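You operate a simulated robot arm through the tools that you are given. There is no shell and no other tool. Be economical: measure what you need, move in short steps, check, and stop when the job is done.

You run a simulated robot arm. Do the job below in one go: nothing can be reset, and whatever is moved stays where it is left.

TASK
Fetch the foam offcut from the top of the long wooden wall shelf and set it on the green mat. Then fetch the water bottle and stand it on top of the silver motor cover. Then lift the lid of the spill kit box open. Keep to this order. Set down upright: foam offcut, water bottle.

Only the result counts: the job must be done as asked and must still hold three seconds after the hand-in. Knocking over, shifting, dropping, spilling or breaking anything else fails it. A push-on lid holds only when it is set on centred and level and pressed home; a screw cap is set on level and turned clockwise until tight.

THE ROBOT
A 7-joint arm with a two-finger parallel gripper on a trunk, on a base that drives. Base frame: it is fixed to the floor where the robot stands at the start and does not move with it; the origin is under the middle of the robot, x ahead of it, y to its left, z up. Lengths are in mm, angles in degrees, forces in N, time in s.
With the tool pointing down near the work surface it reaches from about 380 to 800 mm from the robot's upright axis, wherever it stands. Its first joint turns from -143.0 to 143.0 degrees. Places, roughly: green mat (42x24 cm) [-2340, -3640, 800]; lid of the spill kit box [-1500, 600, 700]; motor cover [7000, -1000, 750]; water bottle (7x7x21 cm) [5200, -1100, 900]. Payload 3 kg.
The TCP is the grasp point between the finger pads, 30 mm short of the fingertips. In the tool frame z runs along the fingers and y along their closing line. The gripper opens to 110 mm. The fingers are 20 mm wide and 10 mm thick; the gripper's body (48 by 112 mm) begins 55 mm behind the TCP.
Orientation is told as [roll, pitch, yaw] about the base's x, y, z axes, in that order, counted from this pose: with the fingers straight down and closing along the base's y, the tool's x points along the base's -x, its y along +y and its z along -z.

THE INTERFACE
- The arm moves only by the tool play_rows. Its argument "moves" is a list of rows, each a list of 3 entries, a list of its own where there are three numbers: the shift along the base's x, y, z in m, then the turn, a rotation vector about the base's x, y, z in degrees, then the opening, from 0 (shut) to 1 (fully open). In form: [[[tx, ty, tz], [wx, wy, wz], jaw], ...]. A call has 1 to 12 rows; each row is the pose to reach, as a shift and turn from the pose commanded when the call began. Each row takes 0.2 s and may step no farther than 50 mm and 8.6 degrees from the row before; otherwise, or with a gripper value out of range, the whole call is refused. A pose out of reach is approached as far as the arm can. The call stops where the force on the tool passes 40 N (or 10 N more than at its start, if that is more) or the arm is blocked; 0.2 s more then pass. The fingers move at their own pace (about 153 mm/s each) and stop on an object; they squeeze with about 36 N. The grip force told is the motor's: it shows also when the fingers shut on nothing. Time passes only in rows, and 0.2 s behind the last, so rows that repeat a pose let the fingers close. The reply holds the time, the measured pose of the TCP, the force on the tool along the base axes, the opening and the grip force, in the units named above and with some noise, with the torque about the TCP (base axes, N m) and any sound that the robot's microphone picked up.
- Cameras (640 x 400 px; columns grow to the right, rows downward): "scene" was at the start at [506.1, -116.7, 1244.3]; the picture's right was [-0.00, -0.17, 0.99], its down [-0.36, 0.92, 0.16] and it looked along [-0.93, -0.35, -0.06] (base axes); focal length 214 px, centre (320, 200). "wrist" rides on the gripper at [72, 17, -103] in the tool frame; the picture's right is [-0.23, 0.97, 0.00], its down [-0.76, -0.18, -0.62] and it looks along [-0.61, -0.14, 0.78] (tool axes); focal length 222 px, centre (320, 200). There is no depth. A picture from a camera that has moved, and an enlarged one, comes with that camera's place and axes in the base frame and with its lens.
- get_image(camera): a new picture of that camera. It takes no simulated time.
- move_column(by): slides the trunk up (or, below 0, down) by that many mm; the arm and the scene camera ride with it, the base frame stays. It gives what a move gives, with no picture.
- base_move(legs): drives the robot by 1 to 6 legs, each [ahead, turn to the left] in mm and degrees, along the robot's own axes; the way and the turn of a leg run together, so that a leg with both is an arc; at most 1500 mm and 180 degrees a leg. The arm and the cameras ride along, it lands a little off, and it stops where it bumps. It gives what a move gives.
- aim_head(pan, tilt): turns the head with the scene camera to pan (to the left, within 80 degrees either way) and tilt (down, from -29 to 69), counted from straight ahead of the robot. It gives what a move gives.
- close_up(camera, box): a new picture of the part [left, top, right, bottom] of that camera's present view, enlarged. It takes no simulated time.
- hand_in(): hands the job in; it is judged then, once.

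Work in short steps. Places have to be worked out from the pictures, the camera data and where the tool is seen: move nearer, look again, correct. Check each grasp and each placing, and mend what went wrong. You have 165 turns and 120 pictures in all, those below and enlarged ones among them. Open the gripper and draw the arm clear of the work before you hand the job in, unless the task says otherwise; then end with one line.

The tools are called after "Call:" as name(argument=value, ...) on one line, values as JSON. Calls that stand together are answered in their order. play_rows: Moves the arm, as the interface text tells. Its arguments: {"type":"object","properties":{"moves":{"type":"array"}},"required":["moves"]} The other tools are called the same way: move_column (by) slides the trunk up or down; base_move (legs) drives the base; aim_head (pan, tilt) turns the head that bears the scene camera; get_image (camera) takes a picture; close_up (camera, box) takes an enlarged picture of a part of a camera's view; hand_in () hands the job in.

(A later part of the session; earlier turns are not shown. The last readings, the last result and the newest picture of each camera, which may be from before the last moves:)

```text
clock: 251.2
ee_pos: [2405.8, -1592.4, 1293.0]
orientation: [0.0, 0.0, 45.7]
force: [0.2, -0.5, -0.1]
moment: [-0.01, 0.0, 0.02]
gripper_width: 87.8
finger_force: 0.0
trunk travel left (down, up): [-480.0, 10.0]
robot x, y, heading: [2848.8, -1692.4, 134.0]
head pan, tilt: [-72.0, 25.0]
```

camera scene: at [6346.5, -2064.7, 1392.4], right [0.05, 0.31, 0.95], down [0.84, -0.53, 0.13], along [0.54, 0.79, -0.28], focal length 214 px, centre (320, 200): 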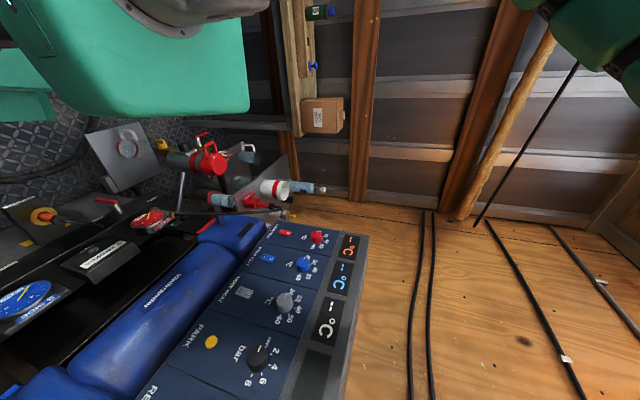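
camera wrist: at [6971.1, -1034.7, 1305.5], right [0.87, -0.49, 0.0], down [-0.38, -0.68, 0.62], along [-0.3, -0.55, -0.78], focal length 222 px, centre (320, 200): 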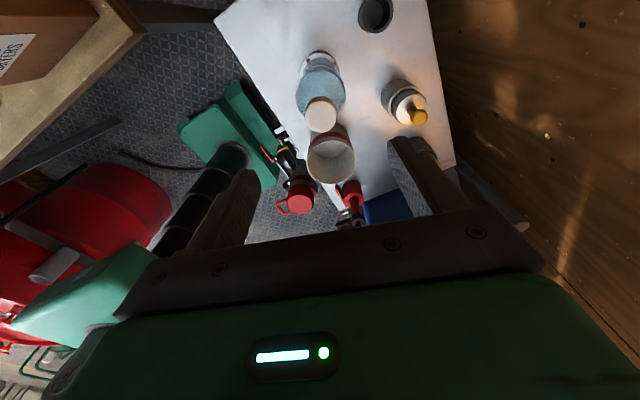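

Past the trolley. Continue west out of the doorway.

Call:
base_move(legs=[[0, 46], [1500, 0], [1500, 0], [500, 0], [0, -60]])

Call:
aim_head(pan=80, tilt=0)

Call:
get_image(camera="scene")

```text
clock: 273.2
ee_pos: [-1086.1, -1645.7, 1294.5]
orientation: [-0.1, -0.2, 33.6]
force: [-0.1, 0.5, -1.1]
moment: [0.01, 0.02, 0.01]
gripper_width: 88.1
finger_force: 0.0
trunk travel left (down, up): [-480.0, 10.0]
robot x, y, heading: [-704.0, -1849.0, 122.3]
head pan, tilt: [-72.0, 25.0]
```

```text
clock: 275.6
ee_pos: [-1087.1, -1646.0, 1294.8]
orientation: [0.0, -0.3, 33.6]
force: [0.9, 0.0, 0.1]
moment: [0.0, 0.01, -0.01]
gripper_width: 88.0
finger_force: 0.0
trunk travel left (down, up): [-480.0, 10.0]
robot x, y, heading: [-703.7, -1850.3, 122.3]
head pan, tilt: [80.0, 0.0]
```

```text
50 pictures are left
camera scene: at [-1043.9, -1509.7, 1406.9], right [0.1, -0.14, -0.98], down [-0.83, -0.55, 0.0], along [-0.54, 0.82, -0.17], focal length 214 px, centre (320, 200)
```

scene: 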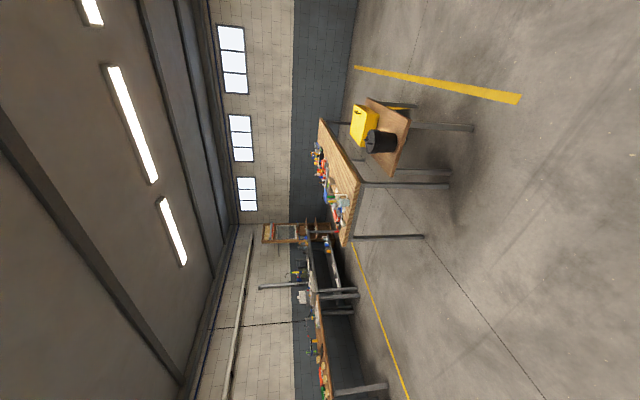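

Call:
close_up(camera="scene", box=[310, 70, 490, 210])

```text
2.86 times, centred on (400, 140) of scene
camera zoom: at [-1043.9, -1509.7, 1406.9], right [0.1, -0.14, -0.98], down [-0.83, -0.55, 0.0], along [-0.54, 0.82, -0.17], focal length 613 px, centre (91, 371)
```

zoom: 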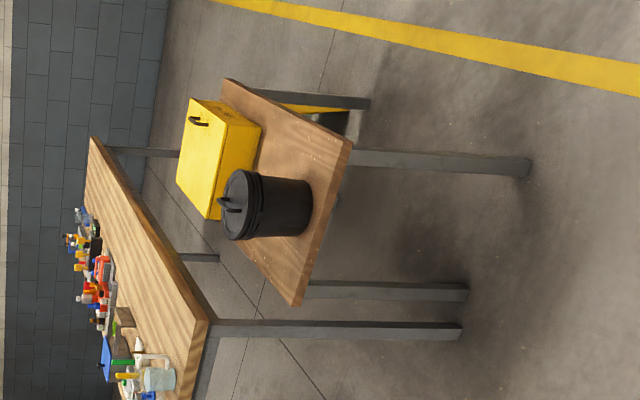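

The spill kit (yellow box with a black handle) is on a small table x≈-1750…-1330, y≈-60…830, with a bucket south of it. I'll drive to its east side at about (-700, 560) and face west.

Call:
base_move(legs=[[0, -32.3], [1300, 0], [1100, 0], [0, 90]])

Call:
aim_head(pan=70, tilt=0)

Call:
get_image(camera="scene")

```text
clock: 292.8
ee_pos: [-1062.6, 349.7, 1295.4]
orientation: [0.0, -0.1, 89.0]
force: [-0.3, 1.4, 0.3]
moment: [0.01, -0.02, 0.04]
gripper_width: 87.9
finger_force: 0.0
trunk travel left (down, up): [-480.0, 10.0]
robot x, y, heading: [-677.2, 589.7, 177.5]
head pan, tilt: [80.0, 0.0]
```

```text
clock: 293.5
ee_pos: [-1062.4, 349.6, 1293.3]
orientation: [0.1, -0.2, 89.2]
force: [-0.7, -1.0, -0.3]
moment: [0.03, 0.01, 0.03]
gripper_width: 88.2
finger_force: 0.1
trunk travel left (down, up): [-480.0, 10.0]
robot x, y, heading: [-675.5, 594.1, 177.5]
head pan, tilt: [70.0, 0.0]
```

```text
48 pictures are left
camera scene: at [-1144.8, 461.8, 1392.2], right [0.34, 0.0, -0.94], down [-0.02, -1.0, 0.0], along [-0.94, 0.02, -0.34], focal length 214 px, centre (320, 200)
```

scene: 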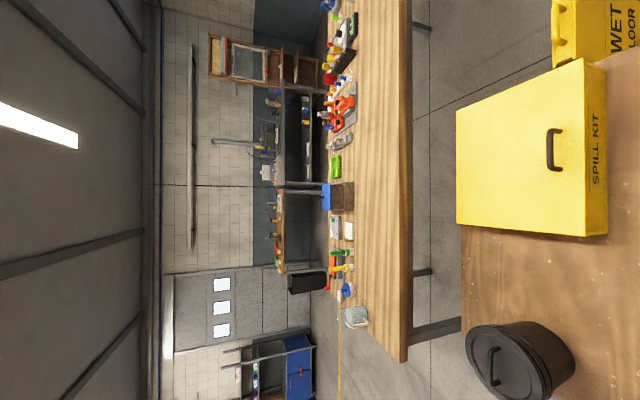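

The lid's handle is near its east edge, with "SPILL KIT" on the east face, so the hinge is presumably at the west. A steeper view next.

Call:
aim_head(pan=40, tilt=-15)

Call:
get_image(camera="scene")

Call:
get_image(camera="wrist")

```text
clock: 294.5
ee_pos: [-1063.2, 349.5, 1295.2]
orientation: [0.0, -0.2, 89.1]
force: [0.5, 0.3, -0.2]
moment: [-0.02, 0.0, 0.03]
gripper_width: 88.0
finger_force: 0.1
trunk travel left (down, up): [-480.0, 10.0]
robot x, y, heading: [-675.0, 589.7, 177.5]
head pan, tilt: [40.0, -15.0]
```

```text
47 pictures are left
camera scene: at [-1111.6, 483.8, 1361.4], right [0.77, -0.01, -0.64], down [-0.18, -0.96, -0.2], along [-0.62, 0.27, -0.74], focal length 214 px, centre (320, 200)
```

scene: 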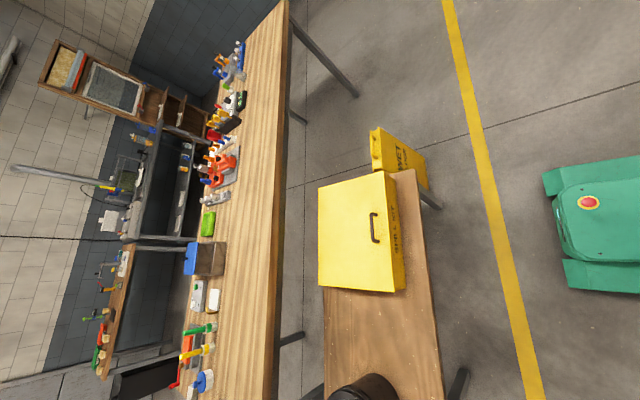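

```text
46 pictures are left
camera wrist: at [-1081.5, 276.9, 1397.8], right [-0.97, 0.24, 0.0], down [0.19, 0.76, 0.63], along [0.15, 0.61, -0.78], focal length 222 px, centre (320, 200)
```

wrist: 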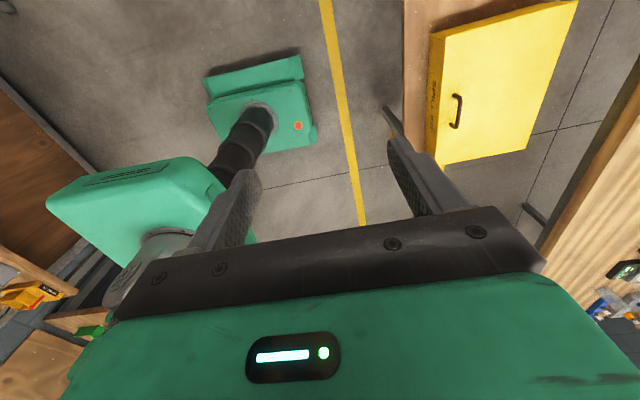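

Handle ≈ (-1444, 592, 674); lid ≈ x -1707…-1403, y 387…797 at z ≈ 650. Zooming for the handle and edges.

Call:
close_up(camera="scene", box=[300, 150, 460, 310])

Call:
close_up(camera="wrist", box=[390, 0, 600, 180])

```text
2.50 times, centred on (380, 230) of scene
camera zoom: at [-1111.6, 483.8, 1361.4], right [0.77, -0.01, -0.64], down [-0.18, -0.96, -0.2], along [-0.62, 0.27, -0.74], focal length 536 px, centre (170, 125)
```

zoom: 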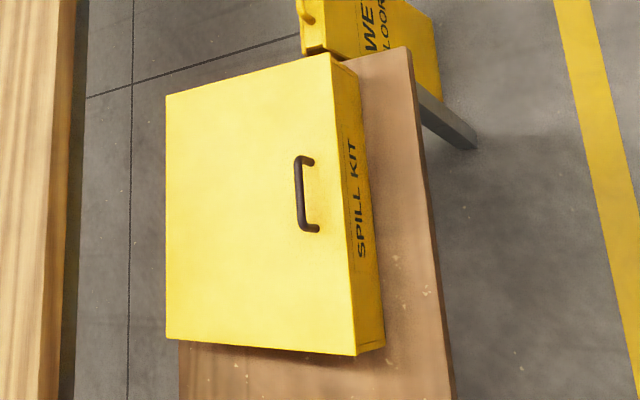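

```text
2.22 times, centred on (495, 90) of wrist
camera zoom: at [-1081.5, 276.9, 1397.8], right [-0.97, 0.24, 0.0], down [0.19, 0.76, 0.63], along [0.15, 0.61, -0.78], focal length 494 px, centre (-69, 444)
```

zoom: 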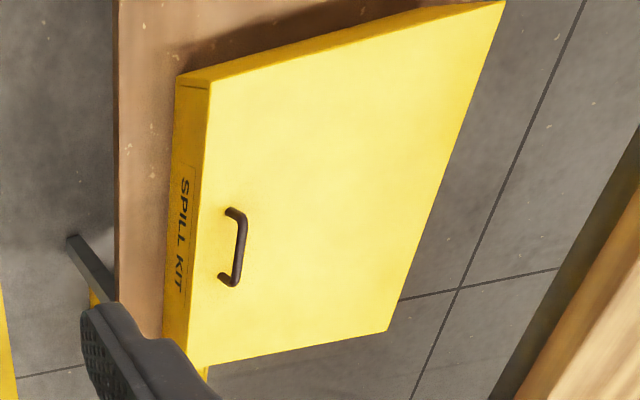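

Refined: handle bar along y at about (-1434, 584, 715), ~35 mm above the lid; hinge at the west edge x≈-1693, z≈675; table top ≈582. Best is to grip the bar with the tool near-horizontal pointing west, so that after a ~90–100° swing the tool points down. I'll stand to the south-east at (-1095, 215), heading 90.

Call:
base_move(legs=[[0, 44.4], [564, 0], [0, -131.9]])

Call:
move_column(by=-150)

```text
clock: 305.4
ee_pos: [-1353.4, 592.1, 1294.2]
orientation: [0.0, -0.3, 2.1]
force: [1.1, -0.1, -0.5]
moment: [-0.01, -0.02, -0.02]
gripper_width: 88.0
finger_force: 0.1
trunk travel left (down, up): [-480.0, 10.0]
robot x, y, heading: [-1115.8, 219.5, 90.5]
head pan, tilt: [40.0, -15.0]
```

```text
clock: 307.1
ee_pos: [-1354.2, 593.8, 1146.0]
orientation: [0.0, 0.0, 2.1]
force: [0.5, -0.8, 0.4]
moment: [0.02, 0.02, -0.02]
gripper_width: 88.3
finger_force: 0.1
trunk travel left (down, up): [-330.0, 160.0]
robot x, y, heading: [-1117.9, 217.6, 90.9]
head pan, tilt: [40.0, -15.0]
```

Now turn the tool's yaw +88° in place (high, free), so that the closing line lies along x.

Call:
play_rows(moves=[[[0, 0, 0], [0, 0, 8], 0.8], [[0, 0, 0], [0, 0, 16], 0.8], [[0, 0, 0], [0, 0, 24], 0.8], [[0, 0, 0], [0, 0, 32], 0.8], [[0, 0, 0], [0, 0, 40], 0.8], [[0, 0, 0], [0, 0, 48], 0.8], [[0, 0, 0], [0, 0, 56], 0.8], [[0, 0, 0], [0, 0, 64], 0.8], [[0, 0, 0], [0, 0, 72], 0.8], [[0, 0, 0], [0, 0, 80], 0.8], [[0, 0, 0], [0, 0, 88], 0.8]])

Call:
aim_head(pan=0, tilt=20)

Call:
get_image(camera="scene")

Call:
get_image(camera="wrist")

```text
clock: 309.5
ee_pos: [-1353.4, 593.2, 1146.2]
orientation: [0.0, -0.1, 90.1]
force: [-0.6, -0.3, -0.2]
moment: [-0.01, -0.01, 0.0]
gripper_width: 88.0
finger_force: 0.0
trunk travel left (down, up): [-330.0, 160.0]
robot x, y, heading: [-1115.2, 222.4, 90.5]
head pan, tilt: [40.0, -15.0]
```

```text
clock: 310.6
ee_pos: [-1352.6, 594.0, 1144.8]
orientation: [0.0, 0.0, 90.1]
force: [1.1, 0.3, 0.1]
moment: [-0.02, -0.01, 0.02]
gripper_width: 88.3
finger_force: 0.1
trunk travel left (down, up): [-330.0, 160.0]
robot x, y, heading: [-1121.0, 216.9, 90.7]
head pan, tilt: [0.0, 20.0]
```

```text
43 pictures are left
camera scene: at [-1352.8, 672.3, 1180.0], right [1.0, 0.0, 0.0], down [0.0, -0.94, 0.34], along [0.0, -0.34, -0.94], focal length 214 px, centre (320, 200)
```

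scene: 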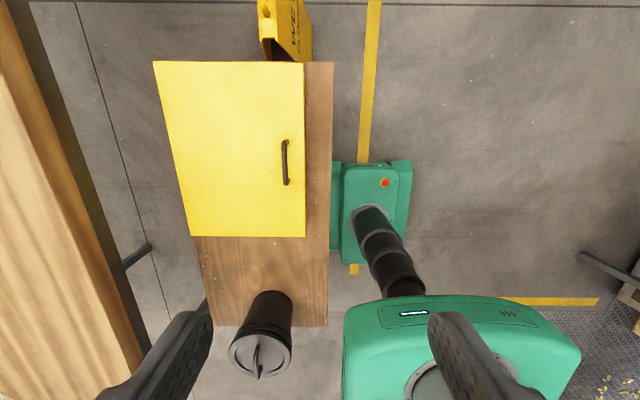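

```text
42 pictures are left
camera wrist: at [-1371.1, 520.6, 1248.2], right [-0.97, 0.23, 0.0], down [0.18, 0.76, 0.62], along [0.14, 0.61, -0.78], focal length 222 px, centre (320, 200)
```

wrist: 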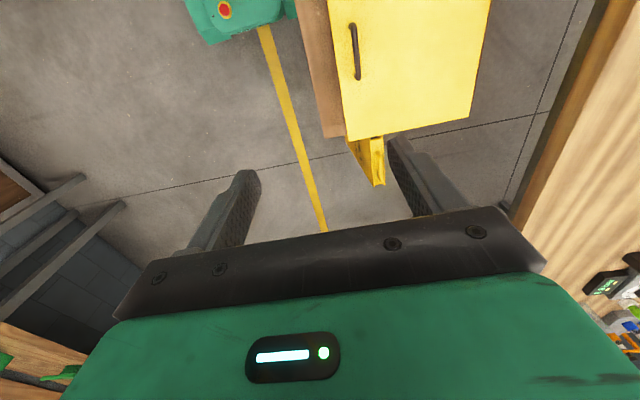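

Tool is aligned. I'll zoom both views on the handle to fix its height.

Call:
close_up(camera="scene", box=[240, 120, 340, 200])

Call:
close_up(camera="wrist", box=[310, 0, 410, 80])

```text
5.00 times, centred on (290, 160) of scene
camera zoom: at [-1352.8, 672.3, 1180.0], right [1.0, 0.0, 0.0], down [0.0, -0.94, 0.34], along [0.0, -0.34, -0.94], focal length 1072 px, centre (470, 400)
```

zoom: 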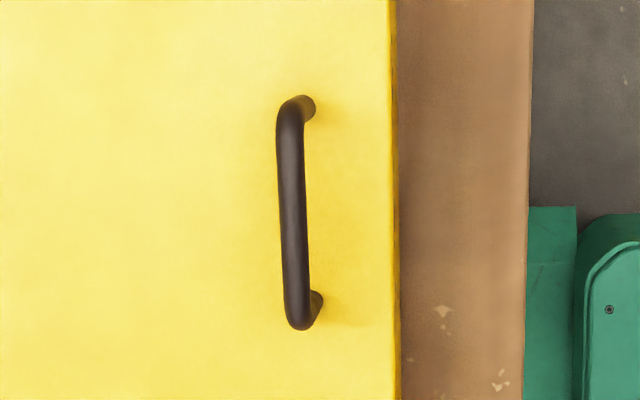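

```text
5.00 times, centred on (360, 40) of wrist
camera zoom: at [-1371.1, 520.6, 1248.2], right [-0.97, 0.23, 0.0], down [0.18, 0.76, 0.62], along [0.14, 0.61, -0.78], focal length 1111 px, centre (120, 1000)
```

zoom: 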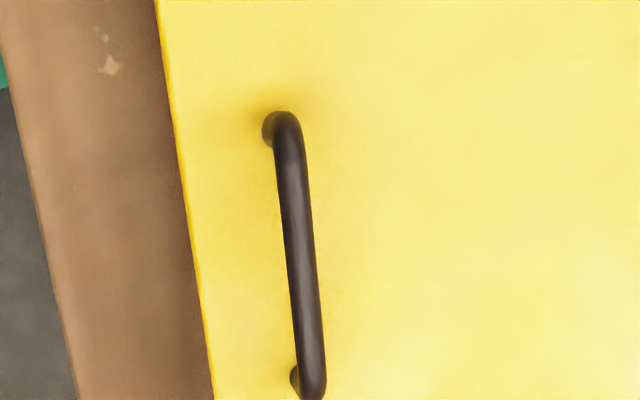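

The bar is a round tube (~12 mm) at x ≈ -1435, y ≈ 585, but its height is uncertain (685–715). I'll close the fingers and touch the lid west of the handle to measure its height.

Call:
play_rows(moves=[[[-0.04, 0, -0.025], [0, 0, 0], 0.3], [[-0.08, 0, -0.05], [0, 0, 0], 0], [[-0.12, -0.004, -0.075], [0, 0, 0], 0], [[-0.148, -0.008, -0.11], [0, 0, 0], 0], [[-0.148, -0.008, -0.155], [0, 0, 0], 0], [[-0.148, -0.008, -0.2], [0, 0, 0], 0], [[-0.148, -0.008, -0.245], [0, 0, 0], 0], [[-0.148, -0.008, -0.29], [0, 0, 0], 0], [[-0.148, -0.008, -0.335], [0, 0, 0], 0], [[-0.148, -0.008, -0.375], [0, 0, 0], 0], [[-0.148, -0.008, -0.382], [0, 0, 0], 0], [[-0.148, -0.008, -0.388], [0, 0, 0], 0]])

Call:
get_image(camera="scene")

```text
clock: 313.2
ee_pos: [-1501.5, 584.4, 758.6]
orientation: [0.1, -0.2, 90.1]
force: [-0.9, -0.3, 0.4]
moment: [0.02, -0.02, -0.01]
gripper_width: 0.0
finger_force: 35.7
trunk travel left (down, up): [-330.0, 160.0]
robot x, y, heading: [-1121.0, 218.5, 90.9]
head pan, tilt: [0.0, 20.0]
```

```text
39 pictures are left
camera scene: at [-1500.4, 664.4, 793.8], right [1.0, 0.0, 0.0], down [0.0, -0.94, 0.34], along [0.0, -0.34, -0.94], focal length 214 px, centre (320, 200)
```

scene: 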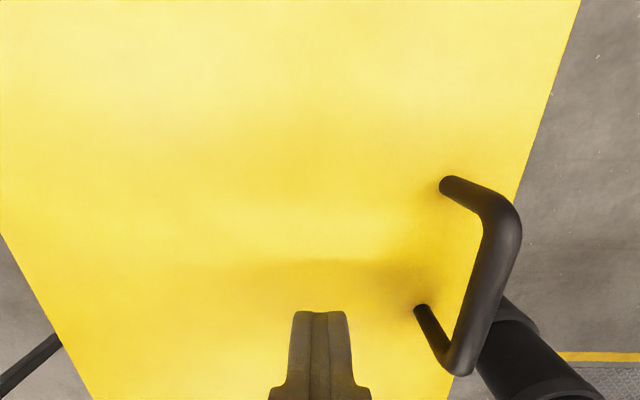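

From here the bar computes to z ≈ 724 and the lid ≈ 688. I'll finish the touch to be sure.

Call:
play_rows(moves=[[[0, 0, -0.015], [0, 0, 0], 0], [[0, 0, -0.025], [0, 0, 0], 0], [[0, 0, -0.031], [0, 0, 0], 0], [[0, 0, -0.035], [0, 0, 0], 0], [[0, 0, -0.038], [0, 0, 0], 0], [[0, 0, -0.041], [0, 0, 0], 0], [[0, 0, -0.044], [0, 0, 0], 0]])

```text
clock: 314.8
ee_pos: [-1502.1, 585.4, 713.9]
orientation: [0.0, -0.2, 90.2]
force: [-1.5, -0.1, 0.1]
moment: [0.0, 0.03, -0.02]
gripper_width: 0.0
finger_force: 36.2
trunk travel left (down, up): [-330.0, 160.0]
robot x, y, heading: [-1117.6, 219.5, 90.5]
head pan, tilt: [0.0, 20.0]
```

Call:
play_rows(moves=[[[0, 0, -0.003], [0, 0, 0], 0], [[0, 0, -0.006], [0, 0, 0], 0], [[0, 0, -0.009], [0, 0, 0], 0], [[0, 0, -0.012], [0, 0, 0], 0], [[0, 0, -0.015], [0, 0, 0], 0], [[0, 0, -0.018], [0, 0, 0], 0]])

Call:
get_image(camera="scene")

```text
clock: 315.4
ee_pos: [-1501.2, 585.4, 712.1]
orientation: [0.2, -0.2, 90.1]
force: [8.5, -5.5, 22.6]
moment: [-0.39, -0.28, 0.16]
gripper_width: 0.0
finger_force: 36.1
trunk travel left (down, up): [-330.0, 160.0]
robot x, y, heading: [-1120.6, 218.1, 90.6]
head pan, tilt: [0.0, 20.0]
stopped in row 2: the force on the tool passed its limit at 47 N (the readings are from after the stop); the commanded pose is now the measured one
```

```text
38 pictures are left
camera scene: at [-1500.4, 664.5, 746.6], right [1.0, 0.0, 0.0], down [0.0, -0.94, 0.34], along [0.0, -0.34, -0.94], focal length 214 px, centre (320, 200)
```

scene: 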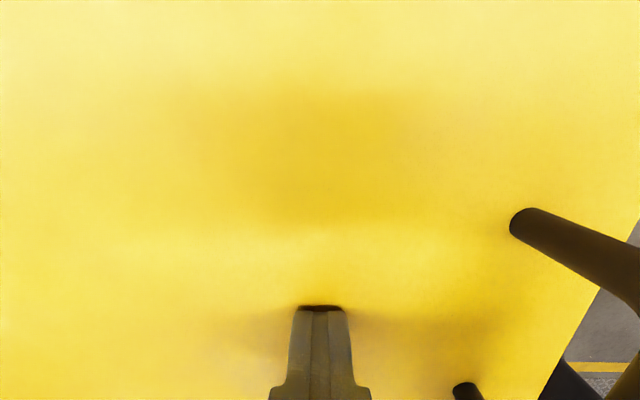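

Contact puts the lid top at z = 682; the bar is then at (-1435, 590, ~722), gap beneath ~34 mm. I'll lift away and start turning the tool toward horizontal (pointing west), jaw at 30 mm.

Call:
play_rows(moves=[[[0, 0, 0.04], [0, 0, 0], 0], [[0, 0, 0.085], [0, 0, 0], 0], [[0, 0, 0.13], [0, 0, 0], 0.27], [[0.01, 0, 0.17], [0, 4, 0], 0.27], [[0.025, 0.002, 0.2], [0, 12, 0], 0.27], [[0.04, 0.003, 0.21], [0, 20, 0], 0.27], [[0.055, 0.004, 0.21], [0, 28, 0], 0.27], [[0.07, 0.005, 0.21], [0, 36, 0], 0.27], [[0.085, 0.005, 0.21], [0, 44, 0], 0.27], [[0.1, 0.005, 0.21], [0, 52, 0], 0.27], [[0.105, 0.005, 0.21], [0, 60, 0], 0.27], [[0.108, 0.005, 0.21], [0, 68, 0], 0.27]])

Call:
aim_head(pan=30, tilt=30)

Call:
get_image(camera="scene")

Call:
get_image(camera="wrist")

```text
clock: 318.0
ee_pos: [-1394.3, 591.0, 920.1]
orientation: [68.2, 0.1, 89.8]
force: [-0.3, 0.4, 0.6]
moment: [-0.01, -0.02, -0.02]
gripper_width: 29.7
finger_force: 0.0
trunk travel left (down, up): [-330.0, 160.0]
robot x, y, heading: [-1119.7, 217.6, 90.7]
head pan, tilt: [0.0, 20.0]
```

```text
clock: 318.9
ee_pos: [-1394.9, 590.9, 920.7]
orientation: [68.1, 0.0, 89.7]
force: [0.1, -0.1, -0.1]
moment: [0.03, 0.03, -0.04]
gripper_width: 29.6
finger_force: 0.0
trunk travel left (down, up): [-330.0, 160.0]
robot x, y, heading: [-1118.9, 216.5, 90.3]
head pan, tilt: [30.0, 30.0]
```

```text
37 pictures are left
camera scene: at [-1362.0, 654.7, 978.8], right [-0.14, 0.0, -0.99], down [0.49, -0.87, -0.07], along [-0.86, -0.5, 0.12], focal length 214 px, centre (320, 200)
```

scene: 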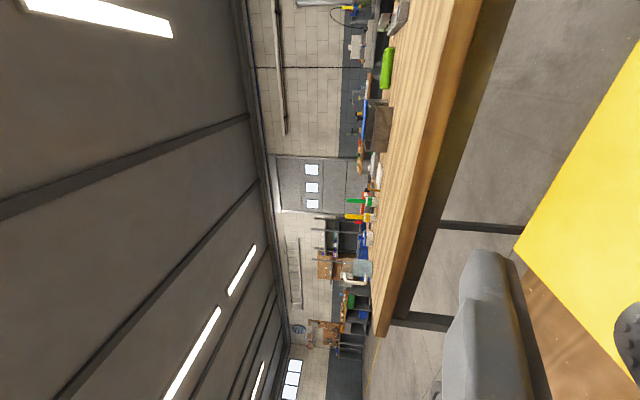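

```text
36 pictures are left
camera wrist: at [-1305.4, 519.0, 973.9], right [-0.36, 0.23, 0.9], down [0.65, 0.76, 0.07], along [-0.67, 0.61, -0.42], focal length 222 px, centre (320, 200)
```

wrist: 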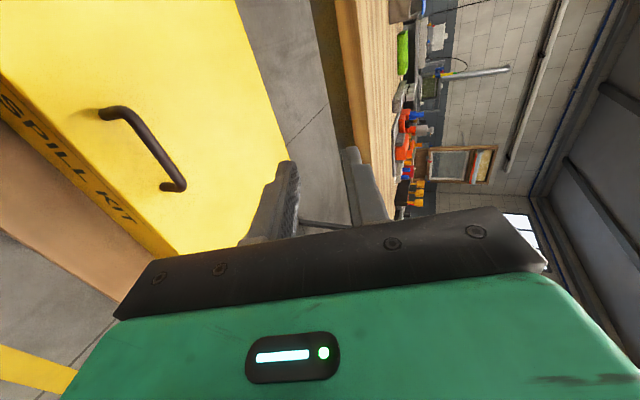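

The pose is reached (tool 22° below horizontal, pointing west). Lower to the pre-grasp just east of the bar (z ≈ 738).

Call:
play_rows(moves=[[[0.004, -0.001, -0.045], [0, 0, 0], 0.27], [[0.004, -0.001, -0.09], [0, 0, 0], 0.27], [[0.004, -0.001, -0.13], [0, 0, 0], 0.27], [[0.004, -0.001, -0.16], [0, 0, 0], 0.27], [[0.004, -0.001, -0.182], [0, 0, 0], 0.27]])

Call:
get_image(camera="wrist")

Call:
get_image(camera="scene")

```text
clock: 320.1
ee_pos: [-1390.1, 590.8, 737.0]
orientation: [68.1, -0.1, 89.8]
force: [-0.4, -0.4, -0.1]
moment: [0.03, -0.01, 0.01]
gripper_width: 29.8
finger_force: 0.1
trunk travel left (down, up): [-330.0, 160.0]
robot x, y, heading: [-1117.9, 219.3, 90.5]
head pan, tilt: [30.0, 30.0]
```

```text
35 pictures are left
camera wrist: at [-1301.3, 517.6, 790.8], right [-0.36, 0.23, 0.9], down [0.65, 0.76, 0.07], along [-0.67, 0.61, -0.42], focal length 222 px, centre (320, 200)
```

wrist: 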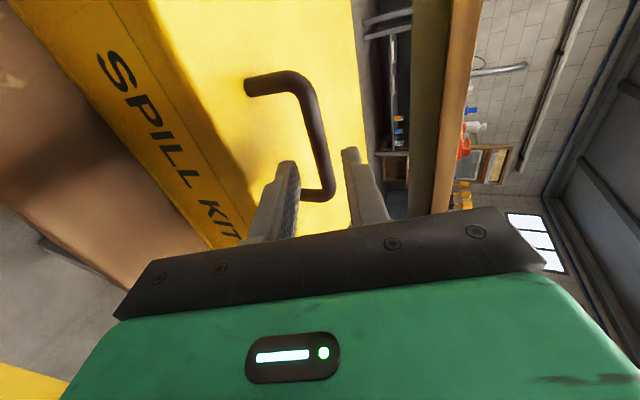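

```text
34 pictures are left
camera scene: at [-1357.8, 653.3, 796.1], right [-0.14, 0.0, -0.99], down [0.49, -0.87, -0.07], along [-0.86, -0.5, 0.12], focal length 214 px, centre (320, 200)
```

scene: 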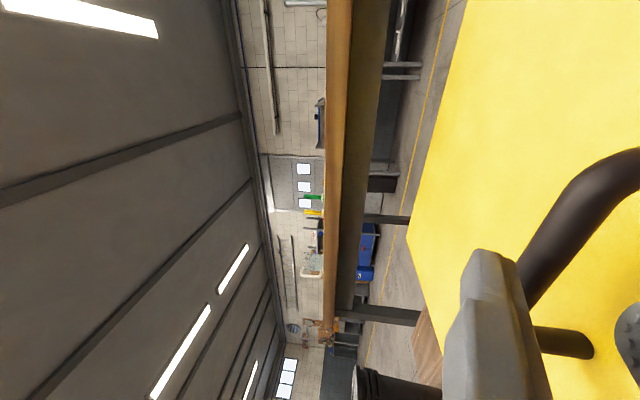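

The bar lies between the two finger tips' lines. Advance 37 mm along the tool axis in small steps, then close.

Call:
play_rows(moves=[[[-0.012, 0, -0.0045], [0, 0, 0], 0.27], [[-0.024, 0, -0.0092], [0, 0, 0], 0.27], [[-0.0345, 0, -0.0135], [0, 0, 0], 0.27], [[-0.0345, 0, -0.0135], [0, 0, 0], 0.27]])

Call:
get_image(camera="wrist")

Call:
get_image(camera="scene")

```text
clock: 321.1
ee_pos: [-1425.3, 590.7, 725.8]
orientation: [68.2, -0.1, 89.8]
force: [0.1, 0.1, -0.4]
moment: [0.01, 0.02, 0.02]
gripper_width: 29.5
finger_force: 0.0
trunk travel left (down, up): [-330.0, 160.0]
robot x, y, heading: [-1117.7, 218.2, 90.6]
head pan, tilt: [30.0, 30.0]
```

```text
33 pictures are left
camera wrist: at [-1335.4, 516.9, 778.8], right [-0.36, 0.23, 0.9], down [0.65, 0.76, 0.07], along [-0.67, 0.61, -0.42], focal length 222 px, centre (320, 200)
```

wrist: 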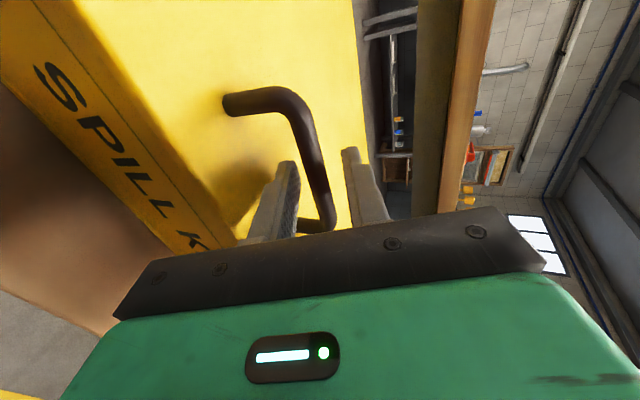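

```text
32 pictures are left
camera scene: at [-1391.9, 652.6, 784.2], right [-0.14, 0.0, -0.99], down [0.49, -0.87, -0.07], along [-0.86, -0.5, 0.12], focal length 214 px, centre (320, 200)
```

scene: 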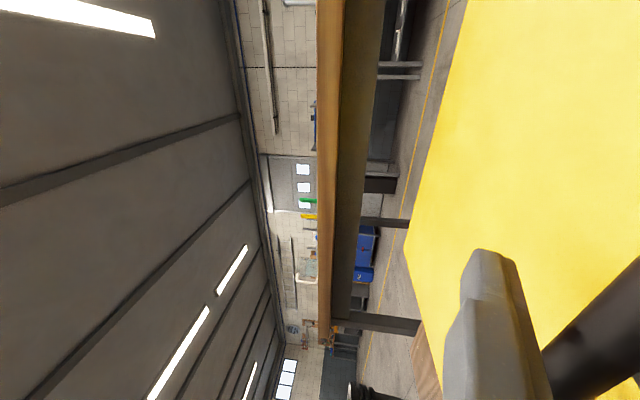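

The bar is between the fingers; closing.

Call:
play_rows(moves=[[[0, 0, 0], [0, 0, 0], 0.15], [[0, 0, 0], [0, 0, 0], 0.03], [[0, 0, 0], [0, 0, 0], 0.03], [[0, 0, 0], [0, 0, 0], 0.03]])

```text
clock: 322.1
ee_pos: [-1425.3, 590.1, 723.9]
orientation: [68.1, 0.0, 89.7]
force: [0.7, 0.3, -1.0]
moment: [0.41, -0.02, 0.22]
gripper_width: 11.4
finger_force: 45.4
trunk travel left (down, up): [-330.0, 160.0]
robot x, y, heading: [-1119.0, 220.2, 90.5]
head pan, tilt: [30.0, 30.0]
```

Gripped on the bar (11.4 mm). I'll swing the lid about the west hinge (est. x -1693, z 672), first 20° in 4° steps, watching the force.

Call:
play_rows(moves=[[[-0.0043, 0, 0.0186], [0, -4, 0], 0.03], [[-0.0099, 0, 0.0368], [0, -8, 0], 0.03], [[-0.0167, 0, 0.0546], [0, -12, 0], 0.03], [[-0.0247, 0, 0.0719], [0, -16, 0], 0.03], [[-0.034, 0, 0.0885], [0, -20, 0], 0.03]])

Call:
get_image(camera="wrist")

```text
clock: 323.4
ee_pos: [-1457.6, 589.9, 813.5]
orientation: [48.1, -0.2, 90.0]
force: [-2.1, -0.5, -1.3]
moment: [-0.21, 0.05, 0.89]
gripper_width: 11.2
finger_force: 44.6
trunk travel left (down, up): [-330.0, 160.0]
robot x, y, heading: [-1119.7, 218.6, 90.5]
head pan, tilt: [30.0, 30.0]
```

```text
31 pictures are left
camera wrist: at [-1393.0, 516.9, 894.9], right [-0.65, 0.22, 0.73], down [0.58, 0.76, 0.29], along [-0.49, 0.61, -0.62], focal length 222 px, centre (320, 200)
```

wrist: 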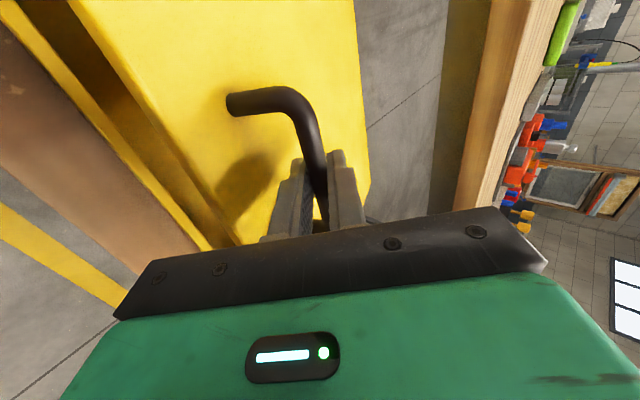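

The lid opens freely with little force. Continue the arc to ~62°.

Call:
play_rows(moves=[[[-0.016, 0, 0.0237], [0, -6, 0], 0.03], [[-0.0343, 0, 0.0456], [0, -12, 0], 0.03], [[-0.0549, 0, 0.0655], [0, -18, 0], 0.03], [[-0.0774, 0, 0.0831], [0, -24, 0], 0.03], [[-0.1016, 0, 0.0982], [0, -30, 0], 0.03], [[-0.1273, 0, 0.1107], [0, -36, 0], 0.03], [[-0.1541, 0, 0.1205], [0, -42, 0], 0.03]])

Call:
get_image(camera="wrist")

```text
clock: 323.9
ee_pos: [-1486.1, 589.2, 851.8]
orientation: [38.3, -0.2, 89.9]
force: [12.4, 0.8, 10.7]
moment: [-0.8, 0.04, 0.84]
gripper_width: 11.5
finger_force: 44.9
trunk travel left (down, up): [-330.0, 160.0]
robot x, y, heading: [-1121.1, 215.4, 90.6]
head pan, tilt: [30.0, 30.0]
stopped in row 2: the force on the tool passed its limit at 43 N (the readings are from after the stop); the commanded pose is now the measured one
```

```text
30 pictures are left
camera wrist: at [-1436.0, 517.2, 943.4], right [-0.76, 0.23, 0.6], down [0.53, 0.76, 0.38], along [-0.37, 0.61, -0.7], focal length 222 px, centre (320, 200)
```

wrist: 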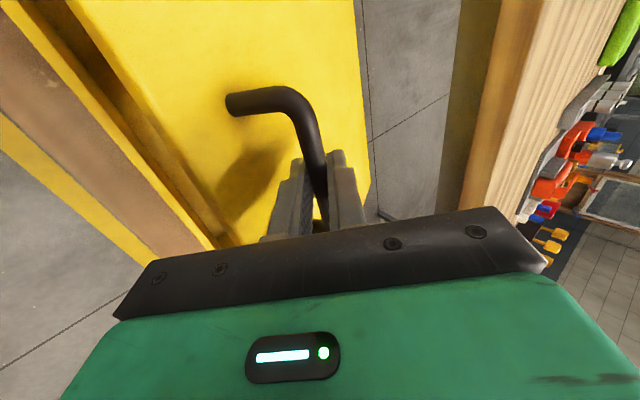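

The stop looks like a dynamic peak (the path fits the same hinge). I'll continue slower, 3° per row.

Call:
play_rows(moves=[[[-0.0096, 0, 0.0106], [0, -3, 0], 0.03], [[-0.0198, 0, 0.0206], [0, -6, 0], 0.03], [[-0.0304, 0, 0.0301], [0, -9, 0], 0.03], [[-0.0416, 0, 0.0391], [0, -12, 0], 0.03], [[-0.0532, 0, 0.0474], [0, -15, 0], 0.03], [[-0.0652, 0, 0.0551], [0, -18, 0], 0.03]])

```text
clock: 325.2
ee_pos: [-1536.6, 594.8, 900.6]
orientation: [23.3, -0.7, 89.9]
force: [4.4, 2.2, 6.2]
moment: [0.42, 0.05, 0.08]
gripper_width: 11.4
finger_force: 45.0
trunk travel left (down, up): [-330.0, 160.0]
robot x, y, heading: [-1117.9, 221.3, 90.3]
head pan, tilt: [30.0, 30.0]
stopped in row 6: the force on the tool passed its limit at 43 N (the readings are from after the stop); the commanded pose is now the measured one
```

Fitting the measured points gives a hinge nearer (-1712, 666). I'll continue with that centre, 3° per row.

Call:
play_rows(moves=[[[-0.0125, -0.001, 0.0089], [0, -3, 0], 0.03], [[-0.0255, -0.002, 0.017], [0, -6, 0], 0.03], [[-0.0389, -0.002, 0.0246], [0, -9, 0], 0.03], [[-0.0526, -0.002, 0.0313], [0, -12, 0], 0.03], [[-0.0667, -0.002, 0.0374], [0, -15, 0], 0.03], [[-0.0811, -0.002, 0.0427], [0, -18, 0], 0.03]])

Call:
get_image(camera="wrist")

```text
clock: 326.6
ee_pos: [-1621.1, 594.9, 940.5]
orientation: [5.0, -0.5, 90.0]
force: [-7.7, 21.6, -32.2]
moment: [0.89, 0.06, 0.09]
gripper_width: 11.6
finger_force: 45.1
trunk travel left (down, up): [-330.0, 160.0]
robot x, y, heading: [-1116.9, 219.9, 90.6]
head pan, tilt: [30.0, 30.0]
```

```text
29 pictures are left
camera wrist: at [-1628.3, 521.3, 1043.8], right [-0.97, 0.23, 0.09], down [0.23, 0.76, 0.61], along [0.07, 0.61, -0.79], focal length 222 px, centre (320, 200)
```

wrist: 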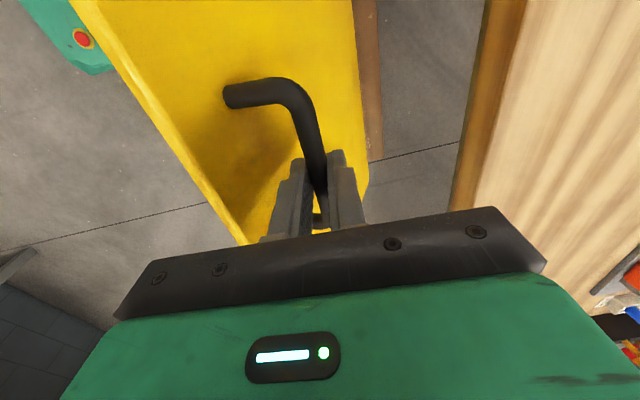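

Refit with all points: hinge ≈ (-1694, 677), R ≈ 272, lid now ~64° open. I'll relax onto the measured pose and continue the arc to ~88° on that circle.

Call:
play_rows(moves=[[[-0.0034, 0.0025, -0.0028], [0, 0, 0], 0.03], [[-0.0034, 0.0025, -0.0028], [0, 0, 0], 0.03], [[-0.0118, 0.0027, -0.0013], [0, -1.7, 0], 0.03], [[-0.0197, 0.0027, -0.0002], [0, -3.5, 0], 0.03], [[-0.029, 0.003, 0.0015], [0, -5.5, 0], 0.03], [[-0.0384, 0.003, 0.0031], [0, -7.5, 0], 0.03], [[-0.0478, 0.003, 0.0042], [0, -9.5, 0], 0.03], [[-0.0573, 0.003, 0.005], [0, -11.5, 0], 0.03], [[-0.0668, 0.0033, 0.0055], [0, -13.5, 0], 0.03], [[-0.0763, 0.0035, 0.0057], [0, -15.5, 0], 0.03], [[-0.0953, 0.004, 0.005], [0, -19.5, 0], 0.03], [[-0.1142, 0.004, 0.0031], [0, -23.5, 0], 0.03]])

Call:
get_image(camera="wrist")

```text
clock: 329.2
ee_pos: [-1695.0, 593.5, 957.9]
orientation: [-18.0, -1.3, 90.2]
force: [1.2, 17.0, 43.4]
moment: [-0.01, -0.31, 0.96]
gripper_width: 11.7
finger_force: 44.9
out of reach, approached as far as the arm can: row 11, 12
trunk travel left (down, up): [-330.0, 160.0]
robot x, y, heading: [-1115.6, 222.6, 90.4]
head pan, tilt: [30.0, 30.0]
```

```text
28 pictures are left
camera wrist: at [-1743.1, 519.5, 1049.0], right [-0.93, 0.23, -0.3], down [-0.03, 0.75, 0.66], along [0.37, 0.62, -0.69], focal length 222 px, centre (320, 200)
```

wrist: 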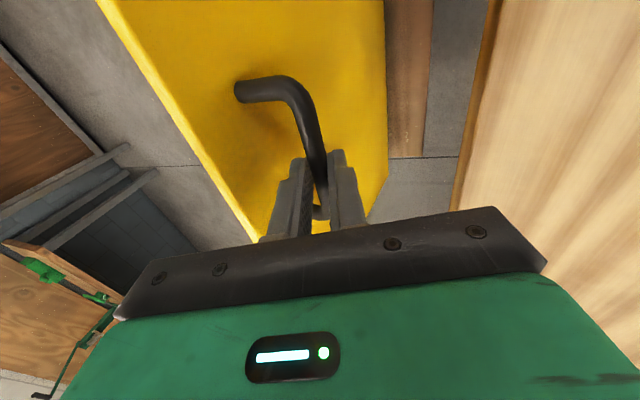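

The arm reached its limit at ~80° because the tool tilts away. The round bar can pivot in the pads, so I'll turn the tool back toward vertical at the present command and read the result.

Call:
play_rows(moves=[[[0, 0, 0], [0, 3, 0], 0.03], [[0, 0, 0], [0, 6, 0], 0.03], [[0, 0, 0], [0, 9, 0], 0.03], [[0, 0, 0], [0, 12, 0], 0.03], [[0, 0, 0], [0, 15, 0], 0.03], [[0, 0, 0], [0, 18, 0], 0.03]])

```text
clock: 330.6
ee_pos: [-1695.9, 592.1, 951.2]
orientation: [-0.1, -0.8, 90.0]
force: [1.8, 14.7, 11.2]
moment: [-0.41, -0.13, 0.21]
gripper_width: 11.5
finger_force: 45.3
trunk travel left (down, up): [-330.0, 160.0]
robot x, y, heading: [-1118.1, 218.4, 90.8]
head pan, tilt: [30.0, 30.0]
```

Tool is vertical again, lid ~81°. Now push on along the arc by translation with slight further back-tilt.

Call:
play_rows(moves=[[[-0.0083, 0.001, 0], [0, 0, 0], 0.03], [[-0.0166, 0.002, -0.0006], [0, 1, 0], 0.03], [[-0.026, 0.002, -0.0014], [0, 2, 0], 0.03], [[-0.0351, 0.002, -0.0026], [0, 3, 0], 0.03], [[-0.0443, 0.002, -0.004], [0, 4, 0], 0.03], [[-0.0533, 0.002, -0.0058], [0, 5, 0], 0.03], [[-0.0624, 0.002, -0.0078], [0, 6, 0], 0.03], [[-0.0713, 0.002, -0.0103], [0, 7, 0], 0.03]])

Call:
get_image(camera="wrist")

```text
clock: 331.9
ee_pos: [-1725.9, 592.9, 950.2]
orientation: [3.6, -0.2, 90.2]
force: [1.9, -5.8, -12.9]
moment: [0.13, -0.15, 0.16]
gripper_width: 11.4
finger_force: 44.8
out of reach, approached as far as the arm can: row 4, 5, 6
trunk travel left (down, up): [-330.0, 160.0]
robot x, y, heading: [-1118.8, 218.7, 90.6]
head pan, tilt: [30.0, 30.0]
stopped in row 6: the force on the tool passed its limit at 45 N (the readings are from after the stop); the commanded pose is now the measured one
```

```text
27 pictures are left
camera wrist: at [-1736.5, 519.9, 1053.9], right [-0.97, 0.22, 0.06], down [0.21, 0.76, 0.61], along [0.09, 0.61, -0.79], focal length 222 px, centre (320, 200)
```

wrist: 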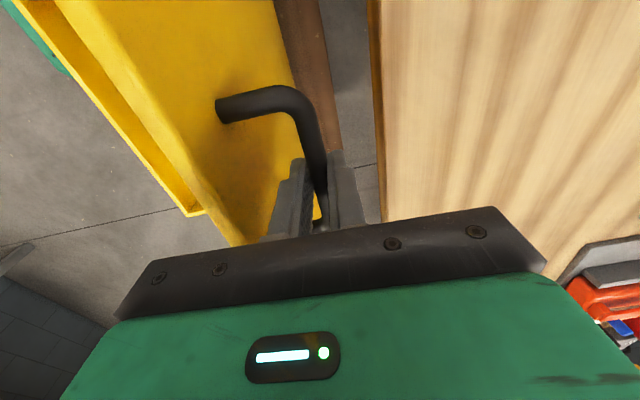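

Lid is ~87° open but the arm is at its extension. I'll ease the grip to a loose 27 mm (the east finger still catches the bar) and see whether the lid stays by itself.

Call:
play_rows(moves=[[[0, 0, 0], [0, 0, 0], 0.14], [[0, 0, 0], [0, 0, 0], 0.2], [[0, 0, 0], [0, 0, 0], 0.25], [[0, 0, 0], [0, 0, 0], 0.25], [[0, 0, 0], [0, 0, 0], 0.25]])

Call:
get_image(camera="wrist")

```text
clock: 333.1
ee_pos: [-1725.9, 592.8, 951.7]
orientation: [3.7, -0.1, 90.1]
force: [-0.5, -0.4, 0.7]
moment: [0.02, -0.01, 0.02]
gripper_width: 27.2
finger_force: 0.0
trunk travel left (down, up): [-330.0, 160.0]
robot x, y, heading: [-1121.0, 217.0, 90.6]
head pan, tilt: [30.0, 30.0]
```

```text
26 pictures are left
camera wrist: at [-1736.4, 520.4, 1055.3], right [-0.97, 0.22, 0.06], down [0.22, 0.76, 0.61], along [0.09, 0.61, -0.79], focal length 222 px, centre (320, 200)
```

wrist: 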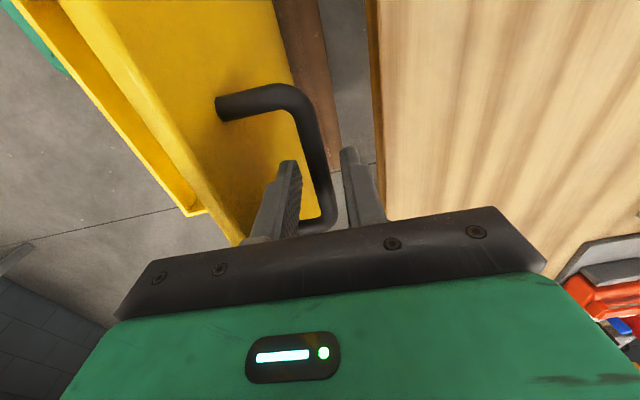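

The lid seems to stay on its own (zero force). I'll wait 2 s and compare pictures.

Call:
play_rows(moves=[[[0, 0, 0], [0, 0, 0], 0.25], [[0, 0, 0], [0, 0, 0], 0.25], [[0, 0, 0], [0, 0, 0], 0.25], [[0, 0, 0], [0, 0, 0], 0.25], [[0, 0, 0], [0, 0, 0], 0.25], [[0, 0, 0], [0, 0, 0], 0.25], [[0, 0, 0], [0, 0, 0], 0.25], [[0, 0, 0], [0, 0, 0], 0.25], [[0, 0, 0], [0, 0, 0], 0.25], [[0, 0, 0], [0, 0, 0], 0.25]])

Call:
close_up(camera="wrist", box=[180, 40, 420, 240])

```text
clock: 335.3
ee_pos: [-1726.1, 592.3, 950.8]
orientation: [3.7, -0.1, 90.1]
force: [-0.1, 0.0, 0.5]
moment: [-0.02, -0.01, 0.0]
gripper_width: 27.3
finger_force: 0.0
trunk travel left (down, up): [-330.0, 160.0]
robot x, y, heading: [-1117.2, 220.1, 90.7]
head pan, tilt: [30.0, 30.0]
```

```text
2.00 times, centred on (300, 140) of wrist
camera zoom: at [-1736.4, 520.4, 1055.3], right [-0.97, 0.22, 0.06], down [0.22, 0.76, 0.61], along [0.09, 0.61, -0.79], focal length 444 px, centre (360, 320)
```

zoom: 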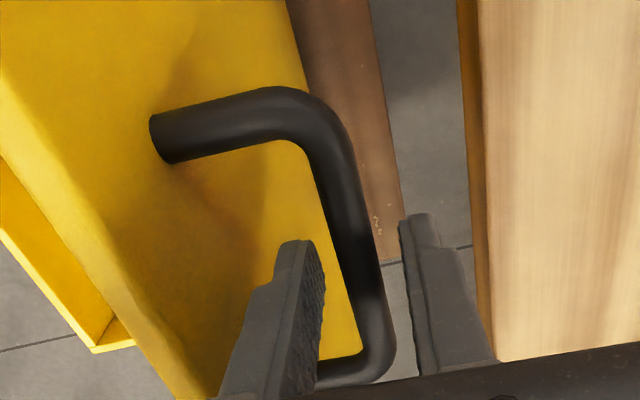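

The bar hasn't moved: the hinge holds the lid by itself. I'll withdraw the fingers upward, then sideways (south) clear of the lid edge.

Call:
play_rows(moves=[[[0.002, 0, 0.01], [0, 0, 0], 0.25], [[0.004, 0, 0.022], [0, 0, 0], 0.25], [[0.005, 0, 0.036], [0, 0, 0], 0.25], [[0.006, -0.012, 0.05], [0, 0, 0], 0.25], [[0.008, -0.04, 0.075], [0, 0, 0], 0.25], [[0.01, -0.08, 0.1], [0, 0, 0], 0.25], [[0.012, -0.12, 0.13], [0, 0, 0], 0.25], [[0.012, -0.16, 0.14], [0, 0, 0], 0.25]])

Call:
get_image(camera="wrist")

```text
clock: 337.1
ee_pos: [-1714.2, 431.0, 1091.5]
orientation: [3.6, -0.1, 90.0]
force: [0.0, 0.0, 0.3]
moment: [-0.04, -0.03, 0.02]
gripper_width: 27.7
finger_force: 0.0
trunk travel left (down, up): [-330.0, 160.0]
robot x, y, heading: [-1118.3, 217.5, 90.5]
head pan, tilt: [30.0, 30.0]
```

```text
24 pictures are left
camera wrist: at [-1724.3, 359.0, 1196.3], right [-0.97, 0.23, 0.06], down [0.22, 0.76, 0.61], along [0.09, 0.61, -0.79], focal length 222 px, centre (320, 200)
```

wrist: 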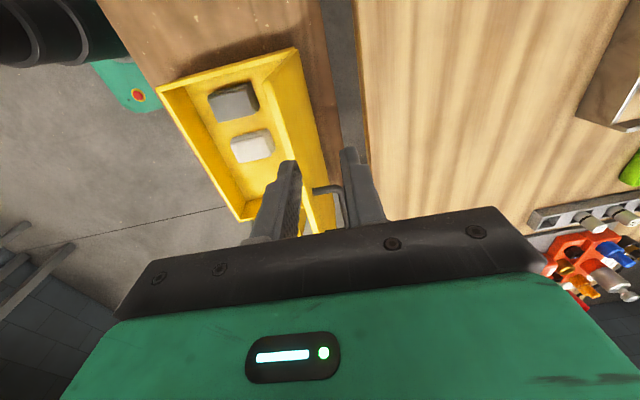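

The lid stands open, the box's content undisturbed. For margin I'll nudge it a bit further from the inside: first turn the head to the east side and bring the closed hand east of the lid.

Call:
aim_head(pan=-60, tilt=20)

Call:
play_rows(moves=[[[0.04, 0.01, 0.01], [0, 0, 0], 0], [[0.08, 0.03, 0.01], [0, 0, 0], 0], [[0.12, 0.05, 0.01], [0, 0, 0], 0], [[0.15, 0.06, 0], [0, 0, 0], 0], [[0.15, 0.06, -0.04], [0, 0, 0], 0], [[0.15, 0.06, -0.08], [0, 0, 0], 0], [[0.15, 0.06, -0.12], [0, 0, 0], 0]])

Call:
get_image(camera="wrist")

Call:
get_image(camera="scene")

```text
clock: 338.8
ee_pos: [-1713.1, 431.5, 1092.8]
orientation: [3.6, -0.1, 90.1]
force: [0.3, 0.5, 0.2]
moment: [0.03, 0.01, -0.02]
gripper_width: 27.6
finger_force: 0.0
trunk travel left (down, up): [-330.0, 160.0]
robot x, y, heading: [-1124.1, 215.0, 90.6]
head pan, tilt: [-60.0, 20.0]
```

```text
clock: 340.4
ee_pos: [-1562.5, 493.1, 972.0]
orientation: [3.8, -0.2, 90.2]
force: [0.6, -0.5, 0.5]
moment: [-0.03, 0.01, 0.0]
gripper_width: 0.1
finger_force: 36.0
trunk travel left (down, up): [-330.0, 160.0]
robot x, y, heading: [-1119.0, 219.8, 90.2]
head pan, tilt: [-60.0, 20.0]
```

```text
23 pictures are left
camera wrist: at [-1572.6, 420.7, 1076.1], right [-0.97, 0.22, 0.07], down [0.22, 0.76, 0.61], along [0.09, 0.61, -0.79], focal length 222 px, centre (320, 200)
```

wrist: 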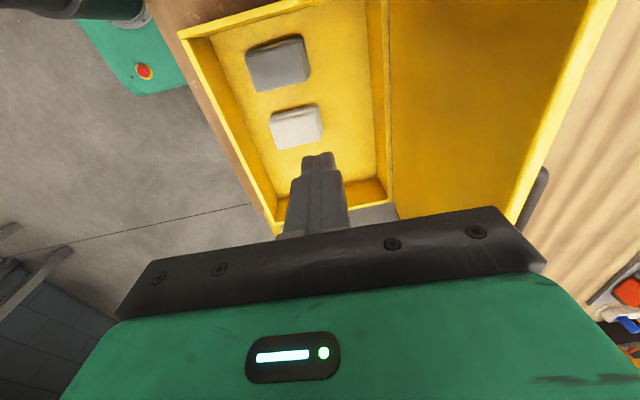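

```text
22 pictures are left
camera scene: at [-1475.5, 572.6, 1048.2], right [0.56, 0.0, 0.83], down [-0.28, -0.94, 0.19], along [0.78, -0.34, -0.52], focal length 214 px, centre (320, 200)
```

scene: 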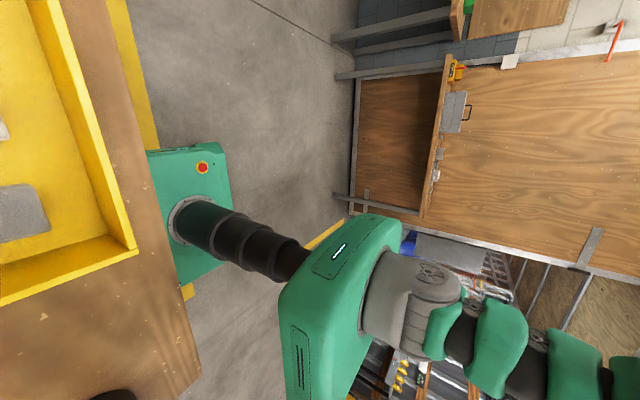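

The lid's inner face is ~100 mm west of the closed fingers. I'll push it gently west to ~98–100°.

Call:
play_rows(moves=[[[-0.04, 0, 0], [0, 0, 0], 0], [[-0.075, 0, 0], [0, 0, 0], 0], [[-0.09, 0, 0], [0, 0, 0], 0], [[-0.1, 0, 0], [0, 0, 0], 0], [[-0.11, 0, 0], [0, 0, 0], 0], [[-0.12, 0, 0], [0, 0, 0], 0], [[-0.13, 0, 0], [0, 0, 0], 0], [[-0.14, 0, 0], [0, 0, 0], 0], [[-0.15, 0, 0], [0, 0, 0], 0], [[-0.16, 0, 0], [0, 0, 0], 0]])

Call:
get_image(camera="wrist")

```text
clock: 342.2
ee_pos: [-1694.1, 493.0, 971.0]
orientation: [3.0, -0.2, 90.2]
force: [29.7, -2.9, 15.9]
moment: [0.03, 0.23, -0.11]
gripper_width: 0.0
finger_force: 36.5
trunk travel left (down, up): [-330.0, 160.0]
robot x, y, heading: [-1119.1, 219.9, 90.7]
head pan, tilt: [-60.0, 20.0]
stopped in row 8: the force on the tool passed its limit at 52 N (the readings are from after the stop); the commanded pose is now the measured one
```

```text
21 pictures are left
camera wrist: at [-1706.1, 420.7, 1074.5], right [-0.97, 0.23, 0.05], down [0.21, 0.76, 0.61], along [0.1, 0.61, -0.79], focal length 222 px, centre (320, 200)
```

wrist: 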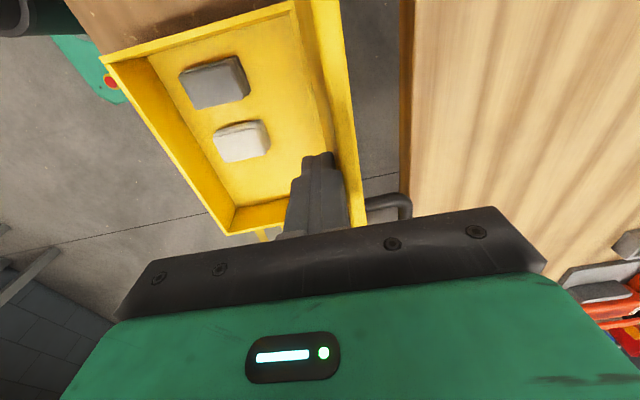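

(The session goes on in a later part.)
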